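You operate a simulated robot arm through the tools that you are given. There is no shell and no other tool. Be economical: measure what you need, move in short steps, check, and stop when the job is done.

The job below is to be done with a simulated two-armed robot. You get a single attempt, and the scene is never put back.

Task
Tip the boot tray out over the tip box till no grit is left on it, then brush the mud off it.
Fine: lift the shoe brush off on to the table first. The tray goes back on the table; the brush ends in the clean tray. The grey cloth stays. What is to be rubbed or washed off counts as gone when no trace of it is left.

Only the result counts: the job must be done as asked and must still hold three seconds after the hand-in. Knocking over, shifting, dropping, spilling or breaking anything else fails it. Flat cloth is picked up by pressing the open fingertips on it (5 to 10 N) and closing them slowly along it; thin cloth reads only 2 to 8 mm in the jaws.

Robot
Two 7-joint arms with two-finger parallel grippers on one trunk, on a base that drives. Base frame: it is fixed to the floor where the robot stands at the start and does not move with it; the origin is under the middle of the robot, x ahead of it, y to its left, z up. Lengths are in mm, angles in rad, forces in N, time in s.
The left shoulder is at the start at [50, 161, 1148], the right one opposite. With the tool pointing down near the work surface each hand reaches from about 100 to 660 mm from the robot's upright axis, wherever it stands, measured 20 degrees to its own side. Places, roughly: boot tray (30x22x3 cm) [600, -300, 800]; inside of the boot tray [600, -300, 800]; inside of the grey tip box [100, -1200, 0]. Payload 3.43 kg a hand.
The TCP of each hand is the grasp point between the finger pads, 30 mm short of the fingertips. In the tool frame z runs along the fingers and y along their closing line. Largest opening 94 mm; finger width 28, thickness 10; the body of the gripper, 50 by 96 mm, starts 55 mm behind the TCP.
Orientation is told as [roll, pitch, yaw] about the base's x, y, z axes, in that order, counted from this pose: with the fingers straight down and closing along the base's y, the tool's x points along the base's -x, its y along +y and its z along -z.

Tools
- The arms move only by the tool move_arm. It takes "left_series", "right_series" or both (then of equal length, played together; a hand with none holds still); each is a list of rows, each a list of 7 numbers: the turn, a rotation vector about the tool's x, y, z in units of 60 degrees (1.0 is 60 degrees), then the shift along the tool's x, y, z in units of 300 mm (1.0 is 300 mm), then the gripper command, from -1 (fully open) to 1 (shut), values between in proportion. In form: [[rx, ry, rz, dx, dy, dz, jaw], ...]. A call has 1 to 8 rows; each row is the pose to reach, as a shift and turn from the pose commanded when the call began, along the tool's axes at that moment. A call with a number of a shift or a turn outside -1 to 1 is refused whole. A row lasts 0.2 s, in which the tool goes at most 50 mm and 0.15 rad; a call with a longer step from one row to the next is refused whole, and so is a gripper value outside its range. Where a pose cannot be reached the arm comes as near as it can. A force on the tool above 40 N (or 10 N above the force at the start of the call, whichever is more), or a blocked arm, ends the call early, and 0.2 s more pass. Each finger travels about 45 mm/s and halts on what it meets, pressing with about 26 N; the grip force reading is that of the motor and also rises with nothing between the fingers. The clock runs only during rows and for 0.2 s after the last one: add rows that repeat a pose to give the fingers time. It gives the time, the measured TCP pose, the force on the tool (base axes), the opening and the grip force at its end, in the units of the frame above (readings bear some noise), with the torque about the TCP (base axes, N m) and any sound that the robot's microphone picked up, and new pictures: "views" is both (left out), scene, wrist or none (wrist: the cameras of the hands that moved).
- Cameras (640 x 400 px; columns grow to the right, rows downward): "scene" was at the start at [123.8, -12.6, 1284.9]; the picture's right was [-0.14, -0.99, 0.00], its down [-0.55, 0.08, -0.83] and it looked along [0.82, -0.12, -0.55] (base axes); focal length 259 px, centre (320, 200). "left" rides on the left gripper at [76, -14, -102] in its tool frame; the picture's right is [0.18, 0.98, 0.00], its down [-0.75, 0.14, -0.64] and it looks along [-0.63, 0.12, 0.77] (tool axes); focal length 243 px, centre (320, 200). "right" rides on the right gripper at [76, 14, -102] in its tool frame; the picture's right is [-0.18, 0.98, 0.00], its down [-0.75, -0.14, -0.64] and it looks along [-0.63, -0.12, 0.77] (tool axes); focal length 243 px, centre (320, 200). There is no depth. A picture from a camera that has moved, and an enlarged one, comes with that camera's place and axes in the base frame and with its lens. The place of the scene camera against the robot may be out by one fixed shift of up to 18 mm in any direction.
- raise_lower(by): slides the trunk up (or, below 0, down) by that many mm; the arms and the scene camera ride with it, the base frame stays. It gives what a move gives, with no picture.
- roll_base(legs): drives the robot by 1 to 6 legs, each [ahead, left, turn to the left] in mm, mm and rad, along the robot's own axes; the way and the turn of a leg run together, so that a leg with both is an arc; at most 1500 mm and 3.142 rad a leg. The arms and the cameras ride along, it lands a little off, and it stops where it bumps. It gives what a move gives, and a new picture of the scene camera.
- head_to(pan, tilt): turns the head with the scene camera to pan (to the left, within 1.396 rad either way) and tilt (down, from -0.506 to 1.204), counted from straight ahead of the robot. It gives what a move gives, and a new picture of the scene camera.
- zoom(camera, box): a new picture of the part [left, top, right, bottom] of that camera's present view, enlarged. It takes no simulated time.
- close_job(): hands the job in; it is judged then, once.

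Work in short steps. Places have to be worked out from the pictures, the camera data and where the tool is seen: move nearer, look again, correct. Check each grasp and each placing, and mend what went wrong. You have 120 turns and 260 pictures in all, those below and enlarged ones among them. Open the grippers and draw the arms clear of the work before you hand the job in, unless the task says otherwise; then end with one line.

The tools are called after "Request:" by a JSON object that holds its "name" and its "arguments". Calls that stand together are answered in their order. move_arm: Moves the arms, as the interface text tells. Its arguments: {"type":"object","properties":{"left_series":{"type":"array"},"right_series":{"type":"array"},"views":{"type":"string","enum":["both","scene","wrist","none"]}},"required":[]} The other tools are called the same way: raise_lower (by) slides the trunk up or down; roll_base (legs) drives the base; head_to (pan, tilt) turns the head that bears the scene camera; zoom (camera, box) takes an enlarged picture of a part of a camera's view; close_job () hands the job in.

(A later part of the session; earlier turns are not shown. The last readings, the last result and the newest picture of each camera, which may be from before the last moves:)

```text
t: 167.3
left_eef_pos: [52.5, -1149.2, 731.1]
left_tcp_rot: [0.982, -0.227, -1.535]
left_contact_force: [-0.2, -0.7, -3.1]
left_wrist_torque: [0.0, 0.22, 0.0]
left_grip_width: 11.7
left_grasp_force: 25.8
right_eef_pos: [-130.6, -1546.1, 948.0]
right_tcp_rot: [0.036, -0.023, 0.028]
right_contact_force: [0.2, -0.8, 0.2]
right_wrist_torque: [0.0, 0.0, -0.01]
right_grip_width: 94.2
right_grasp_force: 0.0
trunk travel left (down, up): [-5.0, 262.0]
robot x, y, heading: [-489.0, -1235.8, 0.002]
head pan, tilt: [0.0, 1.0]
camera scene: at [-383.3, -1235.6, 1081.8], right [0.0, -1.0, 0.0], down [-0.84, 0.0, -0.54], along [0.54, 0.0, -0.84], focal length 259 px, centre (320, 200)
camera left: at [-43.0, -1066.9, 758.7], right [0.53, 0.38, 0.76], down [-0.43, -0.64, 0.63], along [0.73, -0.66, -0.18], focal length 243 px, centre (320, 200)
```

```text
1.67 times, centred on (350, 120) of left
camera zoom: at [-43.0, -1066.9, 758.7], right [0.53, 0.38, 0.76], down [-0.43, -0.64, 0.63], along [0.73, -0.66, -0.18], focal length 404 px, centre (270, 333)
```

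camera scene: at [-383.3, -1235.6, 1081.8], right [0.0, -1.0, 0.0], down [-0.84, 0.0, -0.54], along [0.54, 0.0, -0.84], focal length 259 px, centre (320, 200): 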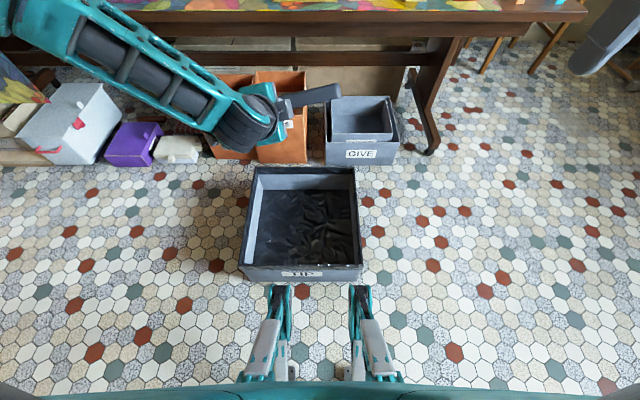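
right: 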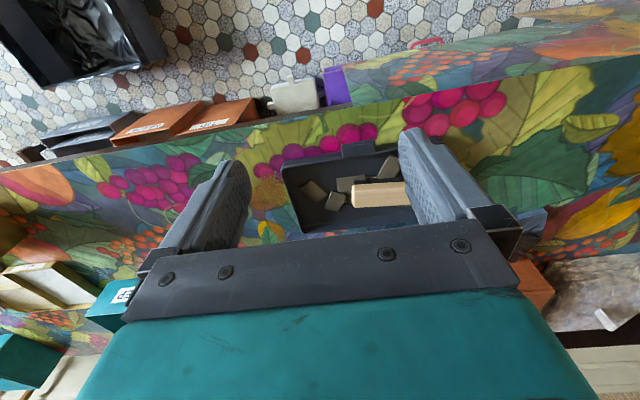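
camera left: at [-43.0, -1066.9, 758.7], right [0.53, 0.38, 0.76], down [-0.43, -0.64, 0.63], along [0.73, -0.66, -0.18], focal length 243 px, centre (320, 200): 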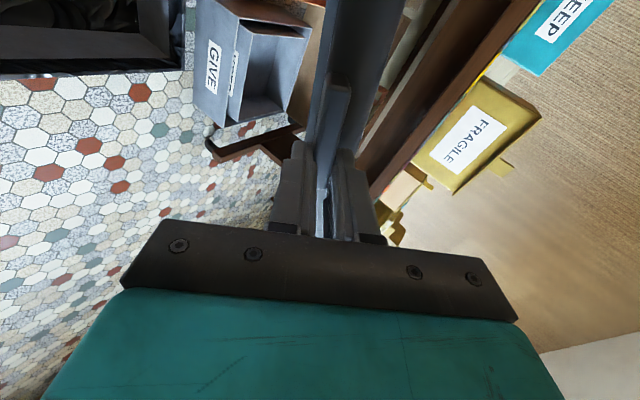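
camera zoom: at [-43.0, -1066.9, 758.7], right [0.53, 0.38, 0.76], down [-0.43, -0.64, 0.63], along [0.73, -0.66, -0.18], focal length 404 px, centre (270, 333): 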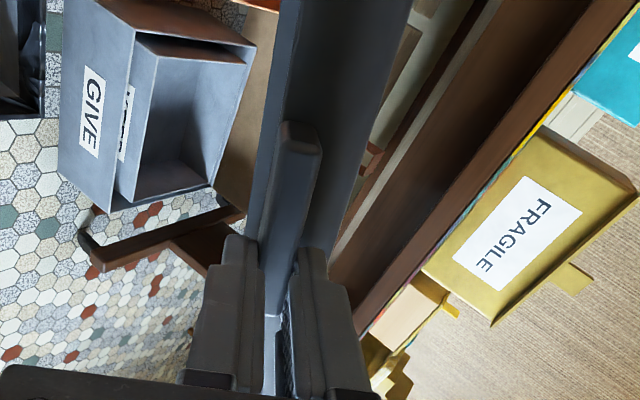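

No grit shows in the box yet. I roll the last bit to fully inverted and shake the tray briefly.

Request:
{"name": "move_arm", "arguments": {"left_series": [[0, 0, 0.12, 0, 0, 0, 1], [0, 0, 0.22, 0, 0, 0, 1], [0, 0, 0.22, 0, 0.08, 0, 1], [0, 0, 0.22, 0, -0.02, 0, 1], [0, 0, 0.22, 0, 0.08, 0, 1], [0, 0, 0.22, 0, -0.02, 0, 1], [0, 0, 0.22, 0, 0, 0, 1]], "views": "scene"}}

```text
t: 168.9
left_eef_pos: [52.6, -1148.6, 730.4]
left_tcp_rot: [1.0, -0.034, -1.66]
left_contact_force: [0.1, 0.1, -2.2]
left_wrist_torque: [-0.04, 0.23, 0.01]
left_grip_width: 11.7
left_grasp_force: 26.1
right_eef_pos: [-130.4, -1547.2, 948.6]
right_tcp_rot: [0.035, -0.02, 0.03]
right_contact_force: [-0.6, 0.0, 1.0]
right_wrist_torque: [0.0, 0.0, -0.02]
right_grip_width: 94.0
right_grasp_force: 0.0
trunk travel left (down, up): [-5.0, 262.0]
robot x, y, heading: [-488.3, -1239.9, -0.004]
head pan, tilt: [0.0, 1.0]
camera scene: at [-383.2, -1235.6, 1081.8], right [0.0, -1.0, 0.0], down [-0.84, 0.0, -0.54], along [0.54, 0.0, -0.84], focal length 259 px, centre (320, 200)
```

scene: 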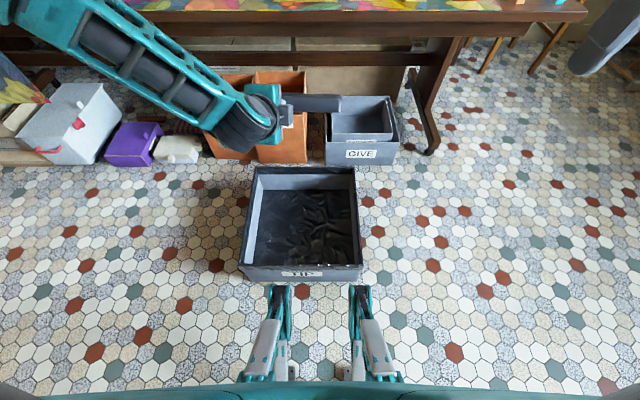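

Rolling back partway to look into the tray.

Request:
{"name": "move_arm", "arguments": {"left_series": [[0, 0, -0.12, 0, 0, 0, 1], [0, 0, -0.24, 0, 0, 0, 1], [0, 0, -0.36, 0, 0, 0, 1], [0, 0, -0.48, 0, 0, 0, 1], [0, 0, -0.6, 0, 0, 0, 1], [0, 0, -0.72, 0, 0, 0, 1], [0, 0, -0.84, 0, 0, 0, 1], [0, 0, -0.98, 0, 0, 0, 1]], "views": "none"}}

Request:
{"name": "move_arm", "arguments": {"left_series": [[0, 0, -0.12, 0, 0, 0, 1], [0, 0, -0.24, 0, 0, 0, 1], [0, 0, -0.36, 0, 0, 0, 1], [0, 0, -0.48, 0, 0, 0, 1], [0, 0, -0.6, 0, 0, 0, 1], [0, 0, -0.72, 0, 0, 0, 1], [0, 0, -0.84, 0, 0, 0, 1], [0, 0, -0.98, 0, 0, 0, 1]], "views": "scene"}}

Request:
{"name": "zoom", "arguments": {"camera": "scene", "box": [200, 20, 400, 180]}}

```text
t: 170.7
left_eef_pos: [52.6, -1149.0, 732.2]
left_tcp_rot: [0.642, -0.832, -0.905]
left_contact_force: [-1.0, -0.2, -1.5]
left_wrist_torque: [-0.02, 0.2, -0.01]
left_grip_width: 11.4
left_grasp_force: 26.4
right_eef_pos: [-129.8, -1546.7, 949.4]
right_tcp_rot: [0.035, -0.021, 0.028]
right_contact_force: [0.1, -0.6, 0.4]
right_wrist_torque: [-0.01, -0.02, -0.03]
right_grip_width: 94.1
right_grasp_force: 0.0
trunk travel left (down, up): [-5.0, 262.0]
robot x, y, heading: [-489.5, -1236.5, -0.002]
head pan, tilt: [0.0, 1.0]
```

```text
t: 172.5
left_eef_pos: [53.8, -1147.4, 731.7]
left_tcp_rot: [-0.666, -0.818, 0.711]
left_contact_force: [0.6, -1.2, -2.2]
left_wrist_torque: [-0.01, 0.19, 0.02]
left_grip_width: 11.7
left_grasp_force: 25.8
right_eef_pos: [-129.9, -1545.7, 948.4]
right_tcp_rot: [0.034, -0.023, 0.028]
right_contact_force: [-0.2, -0.9, 1.0]
right_wrist_torque: [-0.03, -0.04, 0.01]
right_grip_width: 94.0
right_grasp_force: 0.2
trunk travel left (down, up): [-5.0, 262.0]
robot x, y, heading: [-490.1, -1233.9, -0.0]
head pan, tilt: [0.0, 1.0]
camera scene: at [-383.3, -1235.6, 1081.8], right [0.0, -1.0, 0.0], down [-0.84, 0.0, -0.54], along [0.54, 0.0, -0.84], focal length 259 px, centre (320, 200)
```

scene: 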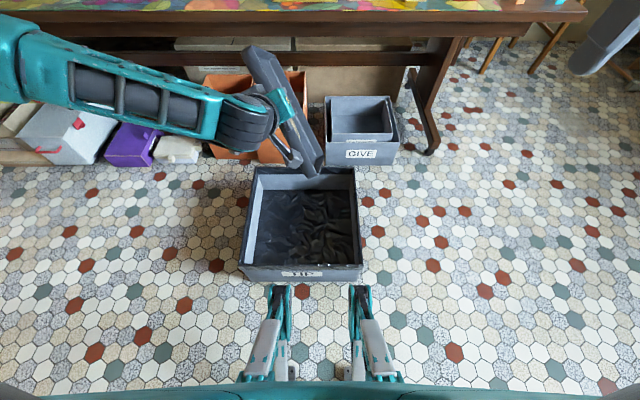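

```text
2.50 times, centred on (300, 100) of scene
camera zoom: at [-383.3, -1235.6, 1081.8], right [0.0, -1.0, 0.0], down [-0.84, 0.0, -0.54], along [0.54, 0.0, -0.84], focal length 648 px, centre (370, 450)
```

zoom: 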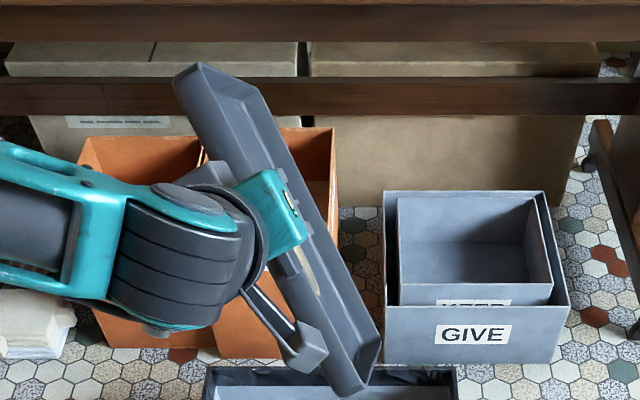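

The chips seem gone, only the mud patch remains visible. Rolling back to level to check fully.

Request:
{"name": "move_arm", "arguments": {"left_series": [[0, 0, -0.12, 0, 0, 0, 1], [0, 0, -0.24, 0, 0, 0, 1], [0, 0, -0.36, 0, 0, 0, 1], [0, 0, -0.48, 0, 0, 0, 1], [0, 0, -0.6, 0, 0, 0, 1], [0, 0, -0.72, 0, 0, 0, 1], [0, 0, -0.84, 0, 0, 0, 1], [0, 0, -0.98, 0, 0, 0, 1]]}}

Request:
{"name": "zoom", "arguments": {"camera": "scene", "box": [200, 20, 400, 180]}}

```text
t: 174.3
left_eef_pos: [52.2, -1149.2, 732.3]
left_tcp_rot: [-1.001, -0.017, 1.452]
left_contact_force: [0.0, -0.3, -1.8]
left_wrist_torque: [0.04, 0.2, 0.01]
left_grip_width: 11.3
left_grasp_force: 26.3
right_eef_pos: [-128.7, -1546.9, 948.2]
right_tcp_rot: [0.034, -0.021, 0.028]
right_contact_force: [1.2, 0.2, 1.1]
right_wrist_torque: [-0.01, -0.02, 0.02]
right_grip_width: 94.1
right_grasp_force: 0.1
trunk travel left (down, up): [-5.0, 262.0]
robot x, y, heading: [-489.8, -1237.8, -0.004]
head pan, tilt: [0.0, 1.0]
camera scene: at [-383.3, -1235.6, 1081.8], right [0.0, -1.0, 0.0], down [-0.84, 0.0, -0.54], along [0.54, 0.0, -0.84], focal length 259 px, centre (320, 200)
camera left: at [-33.7, -1214.9, 798.7], right [-0.55, -0.11, -0.83], down [-0.52, 0.82, 0.24], along [0.65, 0.56, -0.5], focal length 243 px, centre (320, 200)
```

scene: 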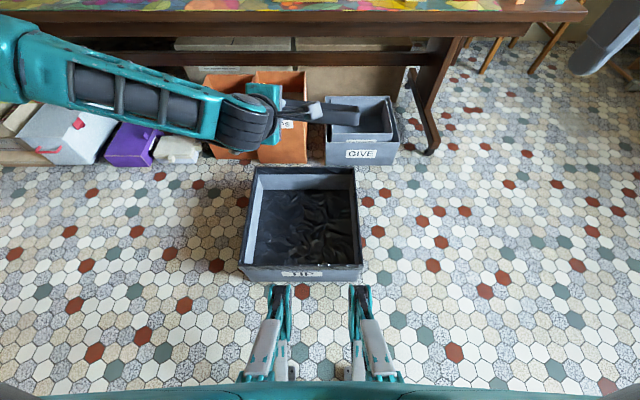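
left: 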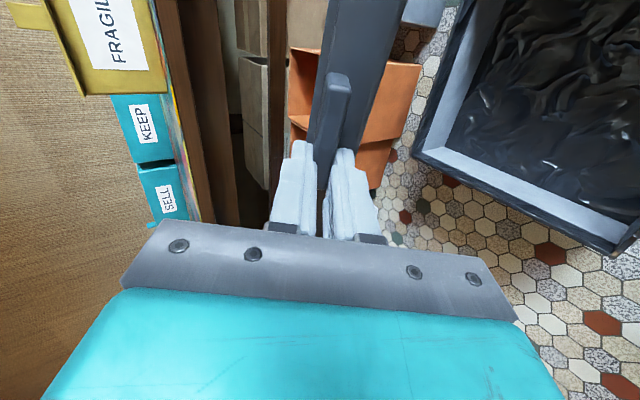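

```text
2.50 times, centred on (300, 100) of scene
camera zoom: at [-383.3, -1235.6, 1081.8], right [0.0, -1.0, 0.0], down [-0.84, 0.0, -0.54], along [0.54, 0.0, -0.84], focal length 648 px, centre (370, 450)
```

zoom: 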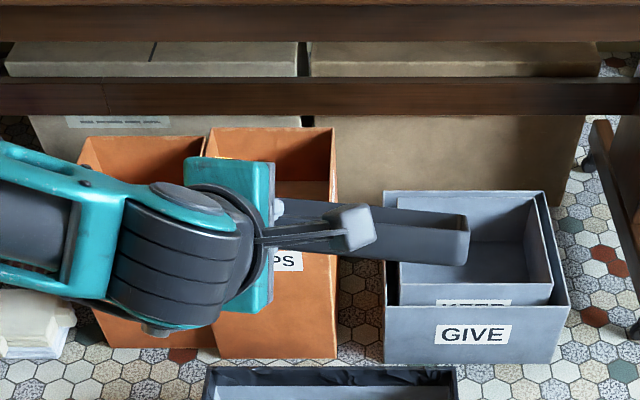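

To be sure, I roll to ~50° again, where the camera can see inside.

Request:
{"name": "move_arm", "arguments": {"left_series": [[0, 0, 0.12, 0, 0, 0, 1], [0, 0, 0.24, 0, 0, 0, 1], [0, 0, 0.36, 0, 0, 0, 1], [0, 0, 0.48, 0, 0, 0, 1], [0, 0, 0.6, 0, 0, 0, 1], [0, 0, 0.72, 0, 0, 0, 1], [0, 0, 0.8, 0, 0, 0, 1]], "views": "none"}}

Request:
{"name": "zoom", "arguments": {"camera": "scene", "box": [220, 30, 350, 180]}}

```text
t: 175.9
left_eef_pos: [53.2, -1148.3, 731.6]
left_tcp_rot: [-0.793, -0.694, 0.899]
left_contact_force: [-0.5, 0.3, -2.2]
left_wrist_torque: [0.0, 0.21, 0.02]
left_grip_width: 11.8
left_grasp_force: 26.0
right_eef_pos: [-129.7, -1545.5, 949.0]
right_tcp_rot: [0.035, -0.019, 0.028]
right_contact_force: [-0.5, 0.3, 0.3]
right_wrist_torque: [0.02, -0.02, 0.02]
right_grip_width: 94.0
right_grasp_force: 0.0
trunk travel left (down, up): [-5.0, 262.0]
robot x, y, heading: [-488.6, -1232.7, 0.002]
head pan, tilt: [0.0, 1.0]
```

```text
2.67 times, centred on (285, 105) of scene
camera zoom: at [-383.3, -1235.6, 1081.8], right [0.0, -1.0, 0.0], down [-0.84, 0.0, -0.54], along [0.54, 0.0, -0.84], focal length 691 px, centre (413, 453)
```

zoom: 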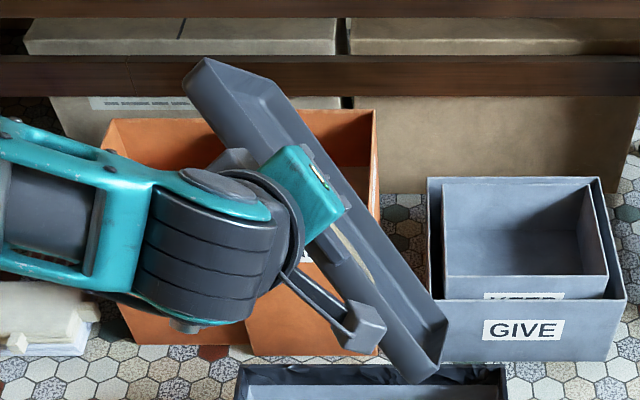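

The grit is gone; only the mud streak is left. Rolling level again and raising the tray for the drive back.

Request:
{"name": "move_arm", "arguments": {"left_series": [[0, 0, -0.12, 0, 0, 0, 1], [0, 0, -0.24, 0, 0, 0, 1], [0, 0, -0.36, 0, 0, 0, 1], [0, 0, -0.48, 0, 0, 0, 1], [0, 0, -0.6, 0, 0, 0, 1], [0, 0, -0.72, 0, 0, 0, 1], [0, 0, -0.8, 0, 0, 0, 1]], "views": "none"}}

Request:
{"name": "move_arm", "arguments": {"left_series": [[0, 0, 0, 0, -0.112, -0.072, 1], [0, 0, 0, 0, -0.224, -0.144, 1], [0, 0, 0, 0, -0.336, -0.216, 1], [0, 0, 0, 0, -0.448, -0.288, 1], [0, 0, 0, 0, -0.56, -0.36, 1], [0, 0, 0, 0, -0.672, -0.432, 1], [0, 0, 0, 0, -0.672, -0.432, 1]], "views": "none"}}

Request:
{"name": "roll_base", "arguments": {"legs": [[0, 866, 0]]}}

```text
t: 177.5
left_eef_pos: [53.9, -1147.4, 731.0]
left_tcp_rot: [-1.001, -0.016, 1.449]
left_contact_force: [0.0, -0.2, -2.1]
left_wrist_torque: [0.09, 0.2, 0.02]
left_grip_width: 11.6
left_grasp_force: 25.7
right_eef_pos: [-129.9, -1546.5, 948.3]
right_tcp_rot: [0.037, -0.02, 0.027]
right_contact_force: [0.4, 0.6, 0.1]
right_wrist_torque: [0.03, 0.0, 0.01]
right_grip_width: 94.0
right_grasp_force: 0.1
trunk travel left (down, up): [-5.0, 262.0]
robot x, y, heading: [-487.2, -1235.8, 0.003]
head pan, tilt: [0.0, 1.0]
```

```text
t: 179.1
left_eef_pos: [51.0, -1152.4, 971.2]
left_tcp_rot: [-0.999, -0.017, 1.447]
left_contact_force: [-0.1, -0.7, -1.3]
left_wrist_torque: [0.1, 0.17, 0.01]
left_grip_width: 11.4
left_grasp_force: 26.4
right_eef_pos: [-129.1, -1545.7, 948.7]
right_tcp_rot: [0.034, -0.019, 0.028]
right_contact_force: [0.6, -0.6, 0.3]
right_wrist_torque: [0.0, 0.02, 0.02]
right_grip_width: 94.2
right_grasp_force: 0.1
trunk travel left (down, up): [-5.0, 262.0]
robot x, y, heading: [-490.5, -1233.4, 0.001]
head pan, tilt: [0.0, 1.0]
```

```text
t: 187.0
left_eef_pos: [53.5, -288.4, 972.1]
left_tcp_rot: [-0.999, -0.016, 1.445]
left_contact_force: [-0.5, -0.2, -2.3]
left_wrist_torque: [0.05, 0.2, 0.02]
left_grip_width: 11.6
left_grasp_force: 26.0
right_eef_pos: [-129.6, -682.1, 948.1]
right_tcp_rot: [0.036, -0.023, 0.026]
right_contact_force: [0.0, 0.5, 0.4]
right_wrist_torque: [0.03, 0.01, -0.02]
right_grip_width: 93.9
right_grasp_force: 0.1
trunk travel left (down, up): [-5.0, 262.0]
robot x, y, heading: [-491.1, -370.7, -0.002]
head pan, tilt: [0.0, 1.0]
camera scene: at [-382.0, -370.8, 1081.8], right [0.0, -1.0, 0.0], down [-0.84, 0.0, -0.54], along [0.54, 0.0, -0.84], focal length 259 px, centre (320, 200)
```

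scene: 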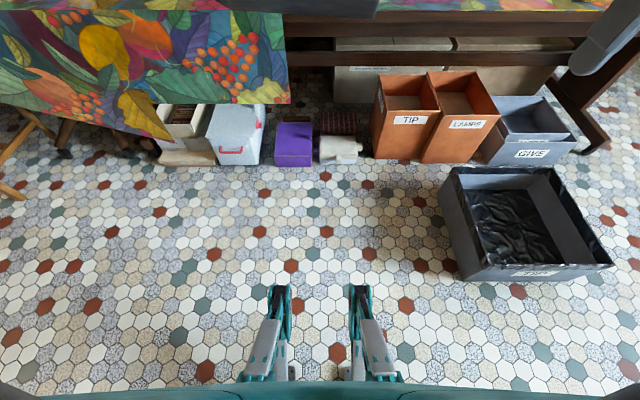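

Driving ahead 320 mm to the table and tilting the head up to watch.

Request:
{"name": "roll_base", "arguments": {"legs": [[320, 0, 0]]}}

Request:
{"name": "head_to", "arguments": {"pan": 0, "tilt": 0.75}}

Request:
{"name": "move_arm", "arguments": {"left_series": [[0, 0, 0, 0, 0.04, 0.025, 1], [0, 0, 0, 0, 0.08, 0.05, 1], [0, 0, 0, 0, 0.11, 0.07, 1], [0, 0, 0, 0, 0.137, 0.09, 1]]}}

```text
t: 189.2
left_eef_pos: [371.0, -289.1, 971.1]
left_tcp_rot: [-1.0, -0.016, 1.447]
left_contact_force: [0.0, -0.2, -2.1]
left_wrist_torque: [0.08, 0.18, 0.01]
left_grip_width: 11.7
left_grasp_force: 26.0
right_eef_pos: [190.5, -682.8, 949.1]
right_tcp_rot: [0.035, -0.021, 0.027]
right_contact_force: [-0.2, -0.8, -0.4]
right_wrist_torque: [0.01, -0.02, -0.01]
right_grip_width: 94.1
right_grasp_force: 0.0
trunk travel left (down, up): [-5.0, 262.0]
robot x, y, heading: [-169.3, -374.8, -0.002]
head pan, tilt: [0.0, 1.0]
camera scene: at [-62.9, -371.5, 1081.7], right [0.0, -1.0, 0.0], down [-0.84, 0.0, -0.54], along [0.54, 0.0, -0.84], focal length 259 px, centre (320, 200)
```

scene: 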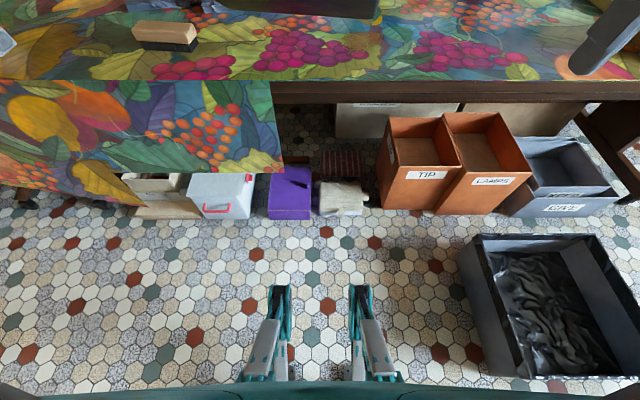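

```text
t: 189.9
left_eef_pos: [371.3, -289.2, 970.3]
left_tcp_rot: [-1.0, -0.017, 1.447]
left_contact_force: [0.2, -0.8, -2.4]
left_wrist_torque: [0.07, 0.22, -0.04]
left_grip_width: 11.8
left_grasp_force: 26.1
right_eef_pos: [189.7, -683.0, 948.5]
right_tcp_rot: [0.035, -0.023, 0.028]
right_contact_force: [0.2, 0.3, 0.1]
right_wrist_torque: [0.01, 0.02, 0.02]
right_grip_width: 93.7
right_grasp_force: 0.1
trunk travel left (down, up): [-5.0, 262.0]
robot x, y, heading: [-168.5, -371.8, 0.002]
head pan, tilt: [0.0, 0.75]
camera scene: at [-49.8, -371.5, 1100.8], right [0.0, -1.0, 0.0], down [-0.68, 0.0, -0.73], along [0.73, 0.0, -0.68], focal length 259 px, centre (320, 200)
```

scene: 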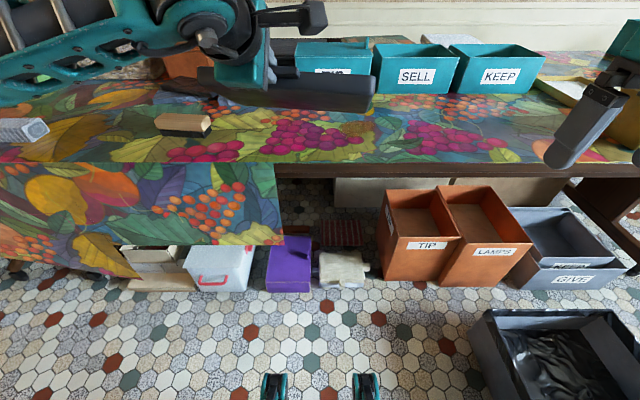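

```text
t: 190.9
left_eef_pos: [371.9, -288.3, 922.1]
left_tcp_rot: [-0.999, -0.017, 1.445]
left_contact_force: [0.2, 0.3, -2.8]
left_wrist_torque: [0.08, 0.18, 0.01]
left_grip_width: 11.4
left_grasp_force: 25.6
right_eef_pos: [190.5, -683.1, 948.5]
right_tcp_rot: [0.035, -0.021, 0.028]
right_contact_force: [-0.7, 0.6, 1.1]
right_wrist_torque: [0.01, -0.02, -0.01]
right_grip_width: 94.0
right_grasp_force: 0.0
trunk travel left (down, up): [-5.0, 262.0]
robot x, y, heading: [-169.8, -375.5, -0.0]
head pan, tilt: [0.0, 0.75]
camera scene: at [-49.7, -371.5, 1100.9], right [0.0, -1.0, 0.0], down [-0.68, 0.0, -0.73], along [0.73, 0.0, -0.68], focal length 259 px, centre (320, 200)
camera left: at [285.1, -354.5, 988.9], right [-0.55, -0.1, -0.83], down [-0.52, 0.82, 0.24], along [0.66, 0.56, -0.5], focal length 243 px, centre (320, 200)
```

scene: 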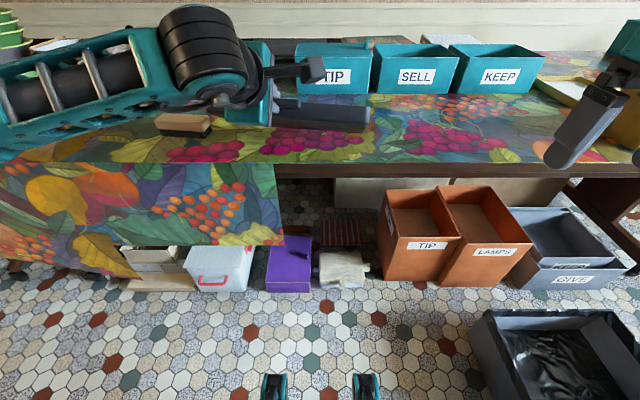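
left: 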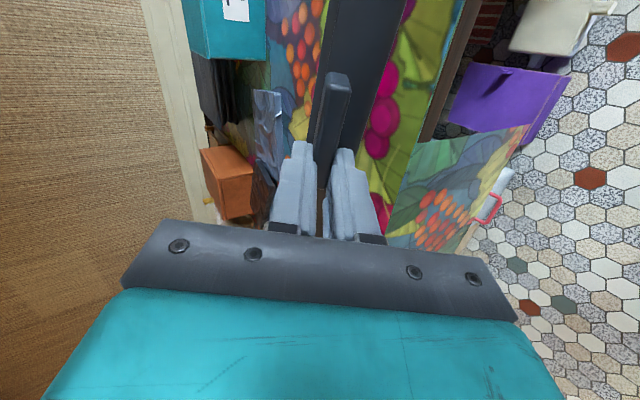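

Lowering gently until the far edge touches.

Request:
{"name": "move_arm", "arguments": {"left_series": [[0, 0, 0, 0, 0.017, 0.011, 1], [0, 0, 0, 0, 0.034, 0.022, 1], [0, 0, 0, 0, 0.05, 0.032, 1]], "views": "none"}}

Request:
{"name": "move_arm", "arguments": {"left_series": [[0, 0, 0, 0, 0.014, 0.009, 1], [0, 0, 0, 0, 0.028, 0.018, 1]], "views": "none"}}

```text
t: 191.7
left_eef_pos: [372.4, -287.4, 904.2]
left_tcp_rot: [-0.999, -0.018, 1.447]
left_contact_force: [-0.1, -0.3, -2.4]
left_wrist_torque: [0.09, 0.19, 0.01]
left_grip_width: 11.7
left_grasp_force: 26.3
right_eef_pos: [190.5, -683.0, 949.1]
right_tcp_rot: [0.036, -0.023, 0.029]
right_contact_force: [-0.1, 0.1, -0.4]
right_wrist_torque: [-0.03, 0.03, 0.0]
right_grip_width: 94.2
right_grasp_force: 0.1
trunk travel left (down, up): [-5.0, 262.0]
robot x, y, heading: [-170.0, -367.5, -0.0]
head pan, tilt: [0.0, 0.75]
```

```text
t: 192.3
left_eef_pos: [371.4, -287.1, 896.2]
left_tcp_rot: [-1.004, -0.018, 1.444]
left_contact_force: [-2.2, 0.8, 4.5]
left_wrist_torque: [-0.4, -0.6, -0.06]
left_grip_width: 11.9
left_grasp_force: 26.3
right_eef_pos: [189.8, -682.6, 948.3]
right_tcp_rot: [0.035, -0.022, 0.029]
right_contact_force: [0.3, -0.7, 0.0]
right_wrist_torque: [0.01, 0.03, 0.03]
right_grip_width: 93.9
right_grasp_force: 0.1
trunk travel left (down, up): [-5.0, 262.0]
robot x, y, heading: [-166.6, -373.2, -0.004]
head pan, tilt: [0.0, 0.75]
```

Touched at z≈897. Loosening the jaws to ~42 mm so that the front rests on the lower finger, then sliding in a little deeper.

Request:
{"name": "move_arm", "arguments": {"left_series": [[0, 0, 0, 0, 0, 0, 0.6], [0, 0, 0, 0, 0, 0, 0.4], [0, 0, 0, 0, 0, 0, 0.2], [0, 0, 0, 0, 0, 0, 0.1], [0, 0, 0, 0, 0, 0.02, 0.1], [0, 0, 0, 0, 0, 0.045, 0.1], [0, 0, 0, 0, 0, 0.07, 0.1]]}}

```text
t: 193.9
left_eef_pos: [390.6, -289.5, 883.1]
left_tcp_rot: [-1.002, -0.018, 1.444]
left_contact_force: [0.2, 0.2, -1.6]
left_wrist_torque: [-0.01, -0.02, 0.01]
left_grip_width: 43.0
left_grasp_force: 0.4
right_eef_pos: [190.4, -682.4, 948.9]
right_tcp_rot: [0.035, -0.022, 0.026]
right_contact_force: [-0.6, -0.2, 0.5]
right_wrist_torque: [-0.01, -0.02, 0.03]
right_grip_width: 93.9
right_grasp_force: 0.1
trunk travel left (down, up): [-5.0, 262.0]
robot x, y, heading: [-171.0, -371.8, 0.002]
head pan, tilt: [0.0, 0.75]
camera scene: at [-49.9, -371.5, 1100.9], right [0.0, -1.0, 0.0], down [-0.68, 0.0, -0.73], along [0.73, 0.0, -0.68], focal length 259 px, centre (320, 200)
camera left: at [303.2, -356.3, 949.8], right [-0.55, -0.1, -0.83], down [-0.52, 0.82, 0.24], along [0.66, 0.56, -0.5], focal length 243 px, centre (320, 200)
```

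scene: 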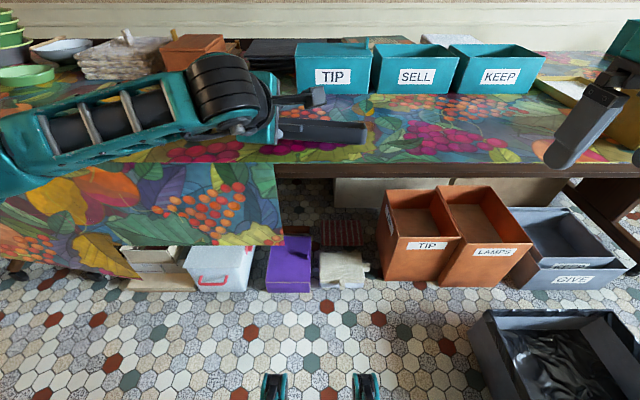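
left: 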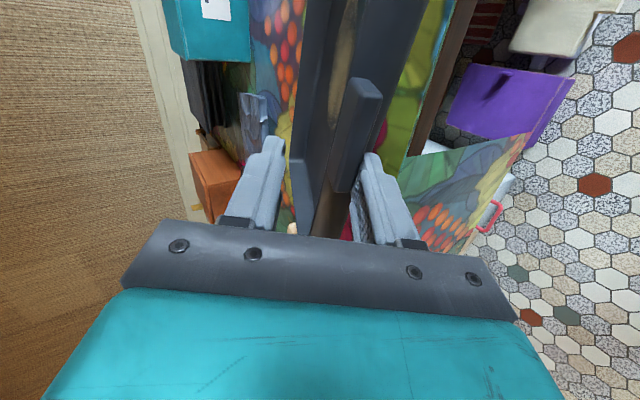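

Resting on the lower finger. Lowering the front along an arc until the tray lies flat.

Request:
{"name": "move_arm", "arguments": {"left_series": [[0, 0, 0, 0, 0.06, 0.01, 0.1], [0, 0, 0, 0, 0.12, 0.025, 0.1], [0, 0, 0, 0, 0.18, 0.045, 0.1], [0, 0, 0, 0, 0.24, 0.07, 0.1], [0, 0, 0, 0, 0.3, 0.095, 0.1], [0, 0, 0, 0, 0.35, 0.115, 0.1], [0, 0, 0, 0, 0.384, 0.129, 0.1], [0, 0, 0, 0, 0.384, 0.129, 0.1]]}}

```text
t: 195.7
left_eef_pos: [359.5, -284.3, 766.4]
left_tcp_rot: [-1.002, -0.017, 1.447]
left_contact_force: [-0.3, 0.4, 2.1]
left_wrist_torque: [0.03, -0.02, 0.01]
left_grip_width: 42.9
left_grasp_force: 0.4
right_eef_pos: [189.5, -682.7, 949.5]
right_tcp_rot: [0.036, -0.025, 0.029]
right_contact_force: [0.0, -1.1, 0.5]
right_wrist_torque: [0.02, 0.01, 0.0]
right_grip_width: 94.0
right_grasp_force: 0.0
trunk travel left (down, up): [-5.0, 262.0]
robot x, y, heading: [-167.5, -371.5, -0.005]
head pan, tilt: [0.0, 0.75]
camera scene: at [-50.1, -371.5, 1100.9], right [0.0, -1.0, 0.0], down [-0.68, 0.0, -0.73], along [0.73, 0.0, -0.68], focal length 259 px, centre (320, 200)
camera left: at [274.0, -350.3, 832.4], right [-0.55, -0.1, -0.83], down [-0.52, 0.82, 0.24], along [0.66, 0.56, -0.5], focal length 243 px, centre (320, 200)
```

scene: 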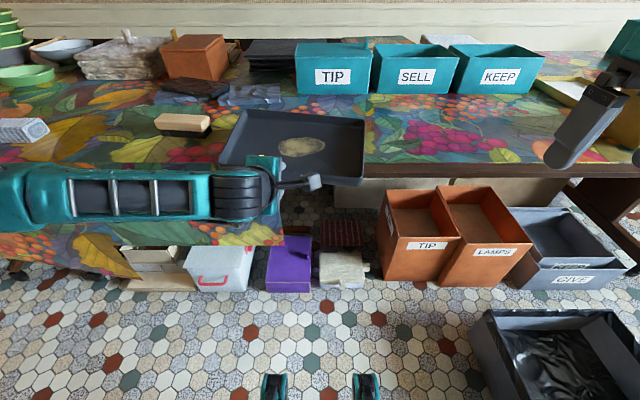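
left: 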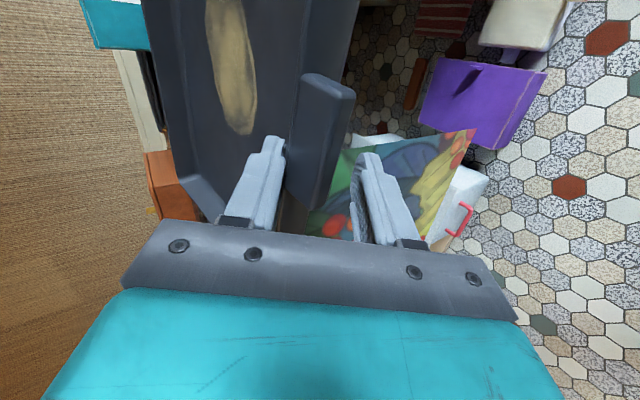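

The tray lies flat with only the mud patch in it. Opening and withdrawing the hand backwards.

Request:
{"name": "move_arm", "arguments": {"left_series": [[0, 0, 0, 0, 0, 0, -0.4], [0, 0, 0, 0, 0, 0, -1], [0, 0, 0, 0, 0, 0, -1], [0, 0, 0, 0, 0, -0.1, -1], [0, 0, 0, 0, 0, -0.22, -1], [0, 0, 0, 0, 0, -0.34, -1], [0, 0, 0, 0, 0, -0.46, -1]]}}

```text
t: 197.3
left_eef_pos: [245.1, -270.3, 839.0]
left_tcp_rot: [-1.002, -0.019, 1.447]
left_contact_force: [0.5, -0.6, -1.0]
left_wrist_torque: [-0.01, 0.03, 0.01]
left_grip_width: 93.8
left_grasp_force: 0.2
right_eef_pos: [189.7, -682.8, 948.6]
right_tcp_rot: [0.036, -0.022, 0.028]
right_contact_force: [-0.4, -0.6, 0.7]
right_wrist_torque: [-0.02, 0.01, -0.01]
right_grip_width: 94.1
right_grasp_force: 0.1
trunk travel left (down, up): [-5.0, 262.0]
robot x, y, heading: [-170.2, -371.7, -0.002]
head pan, tilt: [0.0, 0.75]
camera scene: at [-50.0, -371.5, 1100.9], right [0.0, -1.0, 0.0], down [-0.68, 0.0, -0.73], along [0.73, 0.0, -0.68], focal length 259 px, centre (320, 200)
camera left: at [158.7, -337.4, 905.8], right [-0.55, -0.1, -0.83], down [-0.52, 0.82, 0.24], along [0.66, 0.56, -0.5], focal length 243 px, centre (320, 200)
```

scene: 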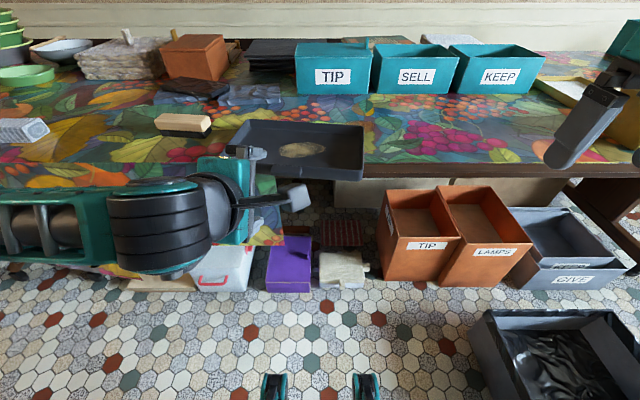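
left: 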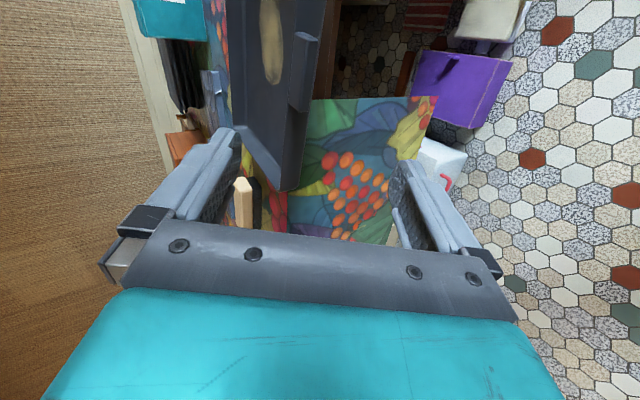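

Raising the hand and turning it back to fingers down.

Request:
{"name": "move_arm", "arguments": {"left_series": [[0, 0, 0, 0, -0.12, -0.08, -1], [0, 0, 0, 0, -0.24, -0.16, -1]], "views": "none"}}

Request:
{"name": "move_arm", "arguments": {"left_series": [[-0.12, 0, 0, 0, 0, 0, -0.28], [-0.24, 0, 0, 0, 0, 0, -0.28], [-0.36, 0, 0, 0, 0, 0, -0.28], [-0.48, 0, 0, 0, 0, 0, -0.28], [-0.6, 0, 0, 0, 0, 0, -0.28], [-0.72, 0, 0, 0, 0, 0, -0.28], [-0.84, 0, 0, 0, 0, 0, -0.28], [-0.956, 0, 0, 0, 0, 0, -0.28]]}}

```text
t: 197.9
left_eef_pos: [242.5, -271.6, 926.8]
left_tcp_rot: [-0.999, -0.018, 1.447]
left_contact_force: [0.2, 0.5, 0.6]
left_wrist_torque: [-0.01, -0.01, 0.02]
left_grip_width: 94.0
left_grasp_force: 0.1
right_eef_pos: [190.8, -683.1, 948.6]
right_tcp_rot: [0.033, -0.024, 0.027]
right_contact_force: [-0.5, 0.3, 0.7]
right_wrist_torque: [-0.03, 0.01, -0.05]
right_grip_width: 94.0
right_grasp_force: 0.0
trunk travel left (down, up): [-5.0, 262.0]
robot x, y, heading: [-171.4, -372.7, -0.003]
head pan, tilt: [0.0, 0.75]
```

```text
t: 199.7
left_eef_pos: [242.1, -271.3, 926.6]
left_tcp_rot: [0.004, -0.018, 1.448]
left_contact_force: [-0.6, -1.0, 0.5]
left_wrist_torque: [0.05, -0.03, -0.03]
left_grip_width: 60.1
left_grasp_force: 0.0
right_eef_pos: [190.3, -682.2, 948.9]
right_tcp_rot: [0.036, -0.023, 0.029]
right_contact_force: [-0.3, 0.6, -0.2]
right_wrist_torque: [-0.04, -0.03, 0.02]
right_grip_width: 93.9
right_grasp_force: 0.0
trunk travel left (down, up): [-5.0, 262.0]
robot x, y, heading: [-162.4, -370.6, 0.001]
head pan, tilt: [0.0, 0.75]
camera scene: at [-49.9, -371.5, 1100.9], right [0.0, -1.0, 0.0], down [-0.68, 0.0, -0.73], along [0.73, 0.0, -0.68], focal length 259 px, centre (320, 200)
camera left: at [249.1, -351.0, 1028.4], right [-1.0, -0.06, 0.0], down [-0.05, 0.75, 0.66], along [-0.04, 0.65, -0.76], focal length 243 px, centre (320, 200)
```

scene: 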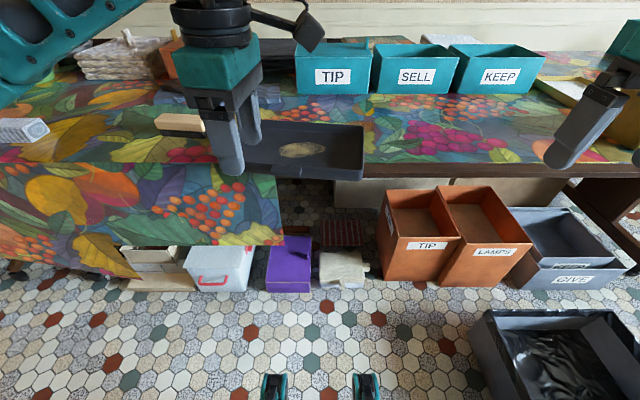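
left: 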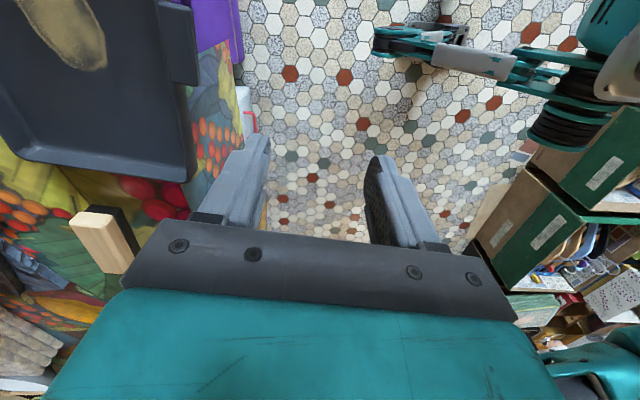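

The tab is now around [352..385, -308]. Moving above it.

Request:
{"name": "move_arm", "arguments": {"left_series": [[0, 0, 0, 0.015, -0.11, 0, -0.28], [0, 0, 0, 0.03, -0.22, 0, -0.28], [0, 0, 0, 0.045, -0.33, 0, -0.28], [0, 0, 0.03, 0.061, -0.43, 0.08, -0.28], [0, 0, 0.03, 0.061, -0.43, 0.18, -0.28], [0, 0, 0.03, 0.061, -0.43, 0.25, -0.28], [0, 0, 0.03, 0.061, -0.43, 0.25, -0.28]], "views": "wrist"}}

```text
t: 201.3
left_eef_pos: [369.4, -304.9, 851.2]
left_tcp_rot: [-0.002, -0.017, 1.413]
left_contact_force: [-0.1, 0.4, 0.2]
left_wrist_torque: [0.01, 0.0, 0.01]
left_grip_width: 60.2
left_grasp_force: 0.0
right_eef_pos: [190.8, -682.7, 948.4]
right_tcp_rot: [0.035, -0.023, 0.029]
right_contact_force: [-0.8, -0.4, -0.5]
right_wrist_torque: [-0.02, 0.04, -0.01]
right_grip_width: 94.2
right_grasp_force: 0.0
trunk travel left (down, up): [-5.0, 262.0]
robot x, y, heading: [-170.4, -370.3, -0.004]
head pan, tilt: [0.0, 0.75]
camera left: at [372.6, -383.5, 952.7], right [-1.0, -0.03, 0.0], down [-0.02, 0.75, 0.66], along [-0.02, 0.66, -0.76], focal length 243 px, centre (320, 200)
```

left: 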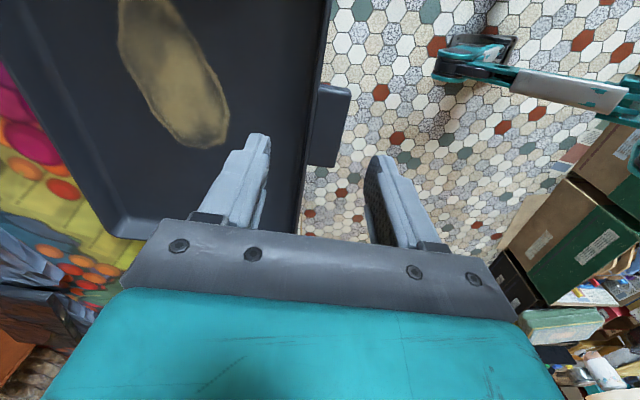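

Aligned; shifting 6 mm back, descending and gripping wall plus tab.

Request:
{"name": "move_arm", "arguments": {"left_series": [[0, 0, -0.02, 0, 0.02, 0.08, -0.28], [0, 0, -0.02, 0, 0.02, 0.15, -0.28], [0, 0, -0.02, 0, 0.02, 0.185, -0.28], [0, 0, -0.02, 0, 0.02, 0.185, 0.3], [0, 0, -0.02, 0, 0.02, 0.185, 1], [0, 0, -0.02, 0, 0.02, 0.185, 1], [0, 0, -0.02, 0, 0.02, 0.185, 1]], "views": "wrist"}}

```text
t: 202.9
left_eef_pos: [362.8, -302.7, 795.6]
left_tcp_rot: [-0.001, -0.017, 1.436]
left_contact_force: [-1.5, 1.5, 0.8]
left_wrist_torque: [-0.06, -0.17, 0.05]
left_grip_width: 25.7
left_grasp_force: 26.1
right_eef_pos: [190.5, -682.2, 948.2]
right_tcp_rot: [0.034, -0.022, 0.025]
right_contact_force: [0.9, 0.8, -1.0]
right_wrist_torque: [0.02, -0.01, 0.04]
right_grip_width: 94.0
right_grasp_force: 0.1
trunk travel left (down, up): [-5.0, 262.0]
robot x, y, heading: [-170.2, -370.1, -0.005]
head pan, tilt: [0.0, 0.75]
camera left: at [367.4, -381.4, 897.1], right [-1.0, -0.05, 0.0], down [-0.04, 0.75, 0.66], along [-0.03, 0.65, -0.76], focal length 243 px, centre (320, 200)
```

left: 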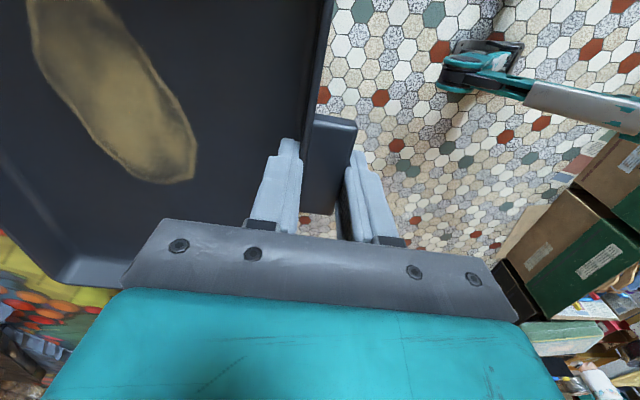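

Gripped at 25.7 mm. Lifting 25 mm, driving ahead 105 mm and setting the tray down fully on the table.

Request:
{"name": "move_arm", "arguments": {"left_series": [[0, 0, 0, 0, 0, -0.03, 1], [0, 0, 0, 0, 0, -0.06, 1], [0, 0, 0, 0, 0, -0.09, 1], [0, 0, 0, 0, 0, -0.09, 1]], "views": "none"}}

Request:
{"name": "roll_base", "arguments": {"legs": [[105, 0, 0]]}}

Request:
{"name": "move_arm", "arguments": {"left_series": [[0, 0, 0, 0, 0, 0.03, 1], [0, 0, 0, 0, 0, 0.06, 1], [0, 0, 0, 0, 0, 0.08, 1], [0, 0, 0, 0, 0, 0.09, 1]]}}

```text
t: 203.9
left_eef_pos: [363.7, -303.4, 823.0]
left_tcp_rot: [0.001, -0.017, 1.437]
left_contact_force: [0.0, 0.3, -2.6]
left_wrist_torque: [0.03, 0.22, -0.03]
left_grip_width: 25.4
left_grasp_force: 26.1
right_eef_pos: [190.1, -682.0, 948.8]
right_tcp_rot: [0.036, -0.022, 0.027]
right_contact_force: [-0.6, 0.2, -1.3]
right_wrist_torque: [-0.01, 0.02, -0.01]
right_grip_width: 93.8
right_grasp_force: 0.1
trunk travel left (down, up): [-5.0, 262.0]
robot x, y, heading: [-165.9, -370.2, -0.003]
head pan, tilt: [0.0, 0.75]
```

```text
t: 205.1
left_eef_pos: [468.1, -304.0, 822.0]
left_tcp_rot: [0.003, -0.018, 1.437]
left_contact_force: [-0.1, 1.0, -2.0]
left_wrist_torque: [0.04, 0.2, -0.03]
left_grip_width: 25.6
left_grasp_force: 26.1
right_eef_pos: [295.7, -682.3, 948.1]
right_tcp_rot: [0.034, -0.021, 0.027]
right_contact_force: [-1.0, -0.1, 0.1]
right_wrist_torque: [-0.03, -0.03, -0.01]
right_grip_width: 94.0
right_grasp_force: 0.0
trunk travel left (down, up): [-5.0, 262.0]
robot x, y, heading: [-64.7, -368.3, -0.003]
head pan, tilt: [0.0, 0.75]
camera scene: at [55.1, -371.7, 1100.8], right [0.0, -1.0, 0.0], down [-0.68, 0.0, -0.73], along [0.73, 0.0, -0.68], focal length 259 px, centre (320, 200)
```

scene: 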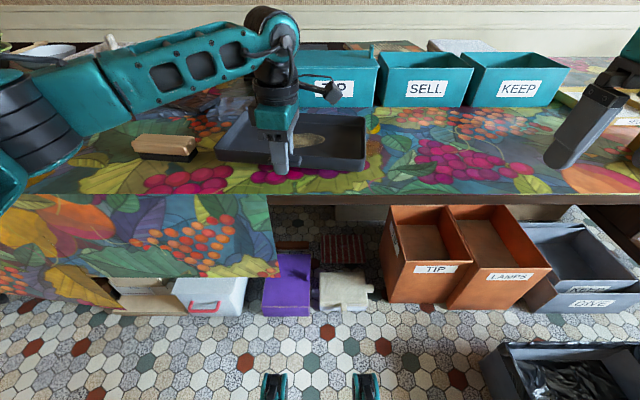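

```text
t: 206.1
left_eef_pos: [468.0, -302.9, 796.2]
left_tcp_rot: [-0.002, -0.017, 1.437]
left_contact_force: [-0.9, 0.2, 0.3]
left_wrist_torque: [0.07, -0.37, 0.1]
left_grip_width: 25.5
left_grasp_force: 25.9
right_eef_pos: [295.4, -681.9, 949.5]
right_tcp_rot: [0.035, -0.022, 0.029]
right_contact_force: [-0.4, 0.0, -0.1]
right_wrist_torque: [-0.01, -0.02, 0.0]
right_grip_width: 93.9
right_grasp_force: 0.1
trunk travel left (down, up): [-5.0, 262.0]
robot x, y, heading: [-66.2, -373.5, 0.001]
head pan, tilt: [0.0, 0.75]
camera scene: at [54.7, -371.7, 1101.0], right [0.0, -1.0, 0.0], down [-0.68, 0.0, -0.73], along [0.73, 0.0, -0.68], focal length 259 px, centre (320, 200)
camera left: at [472.7, -382.2, 897.8], right [-1.0, -0.05, 0.0], down [-0.04, 0.75, 0.65], along [-0.03, 0.65, -0.76], focal length 243 px, centre (320, 200)
```

scene: 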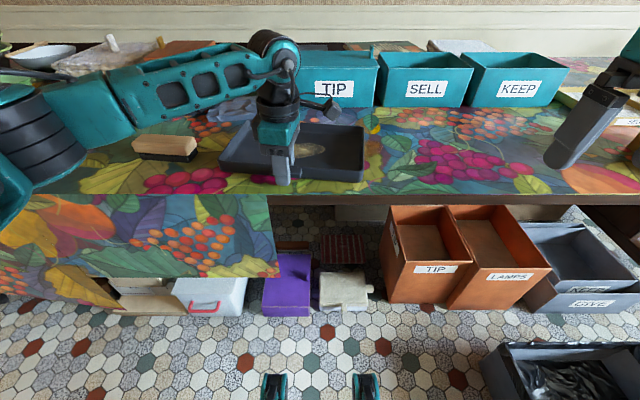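
left: 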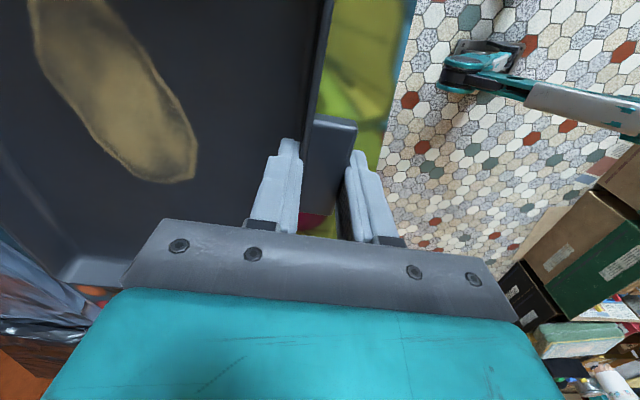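

Tray is down on the table. Releasing, lifting, then driving ahead to reach the brush.

Request:
{"name": "move_arm", "arguments": {"left_series": [[0, 0, 0, 0, 0, 0, 0.2], [0, 0, 0, 0, 0, 0, -0.28], [0, 0, 0, 0, 0, 0, -0.28], [0, 0, 0, 0, 0, -0.12, -0.28], [0, 0, 0, 0, 0, -0.26, -0.6], [0, 0, 0, 0, 0, -0.4, -1]], "views": "none"}}

Request:
{"name": "roll_base", "arguments": {"legs": [[140, 0, 0]]}}

```text
t: 207.5
left_eef_pos: [468.3, -305.6, 915.0]
left_tcp_rot: [-0.001, -0.018, 1.435]
left_contact_force: [0.1, -0.1, -0.3]
left_wrist_torque: [-0.01, -0.01, 0.01]
left_grip_width: 94.0
left_grasp_force: 0.0
right_eef_pos: [296.0, -681.6, 948.5]
right_tcp_rot: [0.035, -0.022, 0.028]
right_contact_force: [-0.2, 0.2, -0.5]
right_wrist_torque: [0.04, 0.02, -0.01]
right_grip_width: 93.8
right_grasp_force: 0.1
trunk travel left (down, up): [-5.0, 262.0]
robot x, y, heading: [-64.6, -373.0, 0.001]
head pan, tilt: [0.0, 0.75]
```

```text
t: 208.8
left_eef_pos: [607.5, -305.2, 915.4]
left_tcp_rot: [0.0, -0.017, 1.438]
left_contact_force: [-0.7, -0.4, -0.2]
left_wrist_torque: [0.0, 0.0, 0.02]
left_grip_width: 93.6
left_grasp_force: 0.1
right_eef_pos: [435.2, -683.1, 948.7]
right_tcp_rot: [0.036, -0.024, 0.029]
right_contact_force: [0.0, -0.7, 0.0]
right_wrist_torque: [-0.03, 0.01, -0.03]
right_grip_width: 94.1
right_grasp_force: 0.1
trunk travel left (down, up): [-5.0, 262.0]
robot x, y, heading: [75.7, -372.5, -0.003]
head pan, tilt: [0.0, 0.75]
camera scene: at [194.6, -371.9, 1100.9], right [0.0, -1.0, 0.0], down [-0.68, 0.0, -0.73], along [0.73, 0.0, -0.68], focal length 259 px, centre (320, 200)
```

scene: 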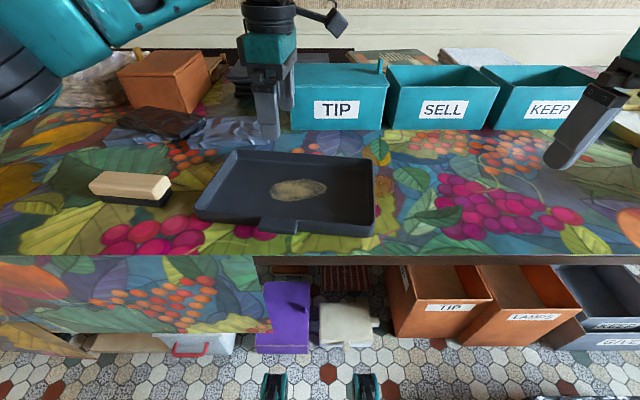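

Good view: mud patch about [587, -335], 72×116 mm; brush about [550, -33]. Moving the left hand over the brush.

Request:
{"name": "move_arm", "arguments": {"left_series": [[0, 0, 0, -0.124, 0.043, 0, -1], [0, 0, 0, -0.248, 0.086, 0, -1], [0, 0, 0, -0.372, 0.129, 0, -1], [0, 0, 0, -0.496, 0.172, 0, -1], [0, 0, 0, -0.62, 0.215, 0, -1], [0, 0, 0, -0.744, 0.26, 0.05, -1], [0, 0, 0, -0.868, 0.302, 0.117, -1], [0, 0, 0, -0.868, 0.302, 0.117, -1]], "views": "wrist"}}

```text
t: 210.6
left_eef_pos: [552.6, -34.3, 883.9]
left_tcp_rot: [0.0, -0.018, 1.435]
left_contact_force: [-0.1, -0.4, 0.3]
left_wrist_torque: [0.03, 0.01, -0.01]
left_grip_width: 94.2
left_grasp_force: 0.1
right_eef_pos: [435.3, -683.2, 948.6]
right_tcp_rot: [0.036, -0.023, 0.029]
right_contact_force: [-0.4, -0.5, 0.1]
right_wrist_torque: [-0.02, -0.03, -0.02]
right_grip_width: 94.0
right_grasp_force: 0.1
trunk travel left (down, up): [-5.0, 262.0]
robot x, y, heading: [76.6, -371.9, 0.003]
head pan, tilt: [0.0, 0.75]
camera left: at [557.9, -113.0, 986.2], right [-1.0, -0.05, 0.0], down [-0.04, 0.75, 0.66], along [-0.03, 0.66, -0.76], focal length 243 px, centre (320, 200)
```

left: 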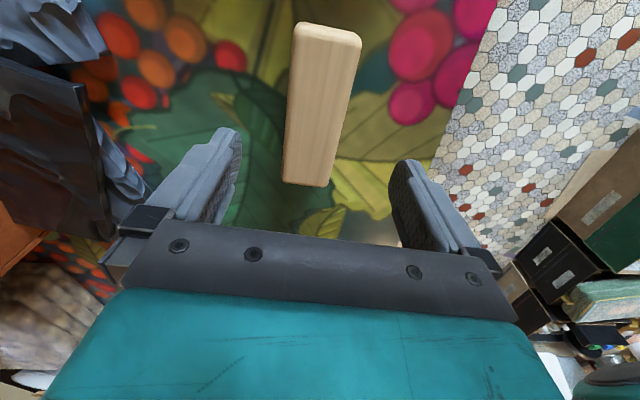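

Well centred. Descending and gripping the brush.

Request:
{"name": "move_arm", "arguments": {"left_series": [[0, 0, 0, 0, -0.012, 0.1, -1], [0, 0, 0, 0, -0.012, 0.2, -1], [0, 0, 0, 0, -0.012, 0.265, -1], [0, 0, 0, 0, -0.012, 0.28, -0.5], [0, 0, 0, 0, -0.012, 0.28, 0.2], [0, 0, 0, 0, -0.012, 0.28, 1], [0, 0, 0, 0, -0.012, 0.28, 1], [0, 0, 0, 0, -0.012, 0.28, 1]], "views": "wrist"}}

```text
t: 212.4
left_eef_pos: [556.2, -33.1, 801.6]
left_tcp_rot: [-0.001, -0.015, 1.437]
left_contact_force: [0.1, 0.2, 0.4]
left_wrist_torque: [-0.01, -0.01, 0.03]
left_grip_width: 49.8
left_grasp_force: 25.7
right_eef_pos: [434.6, -681.8, 948.5]
right_tcp_rot: [0.034, -0.023, 0.027]
right_contact_force: [0.2, 0.5, 0.6]
right_wrist_torque: [-0.01, 0.01, 0.03]
right_grip_width: 94.1
right_grasp_force: 0.1
trunk travel left (down, up): [-5.0, 262.0]
robot x, y, heading: [73.8, -372.5, -0.0]
head pan, tilt: [0.0, 0.75]
camera left: at [561.1, -112.0, 902.3], right [-1.0, -0.05, 0.0], down [-0.04, 0.75, 0.66], along [-0.03, 0.65, -0.76], focal length 243 px, centre (320, 200)
```

left: 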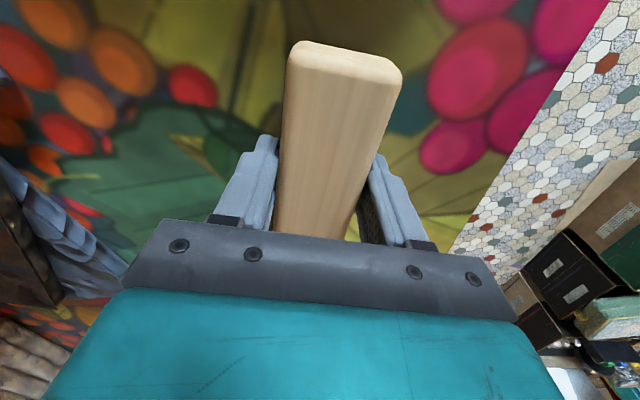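

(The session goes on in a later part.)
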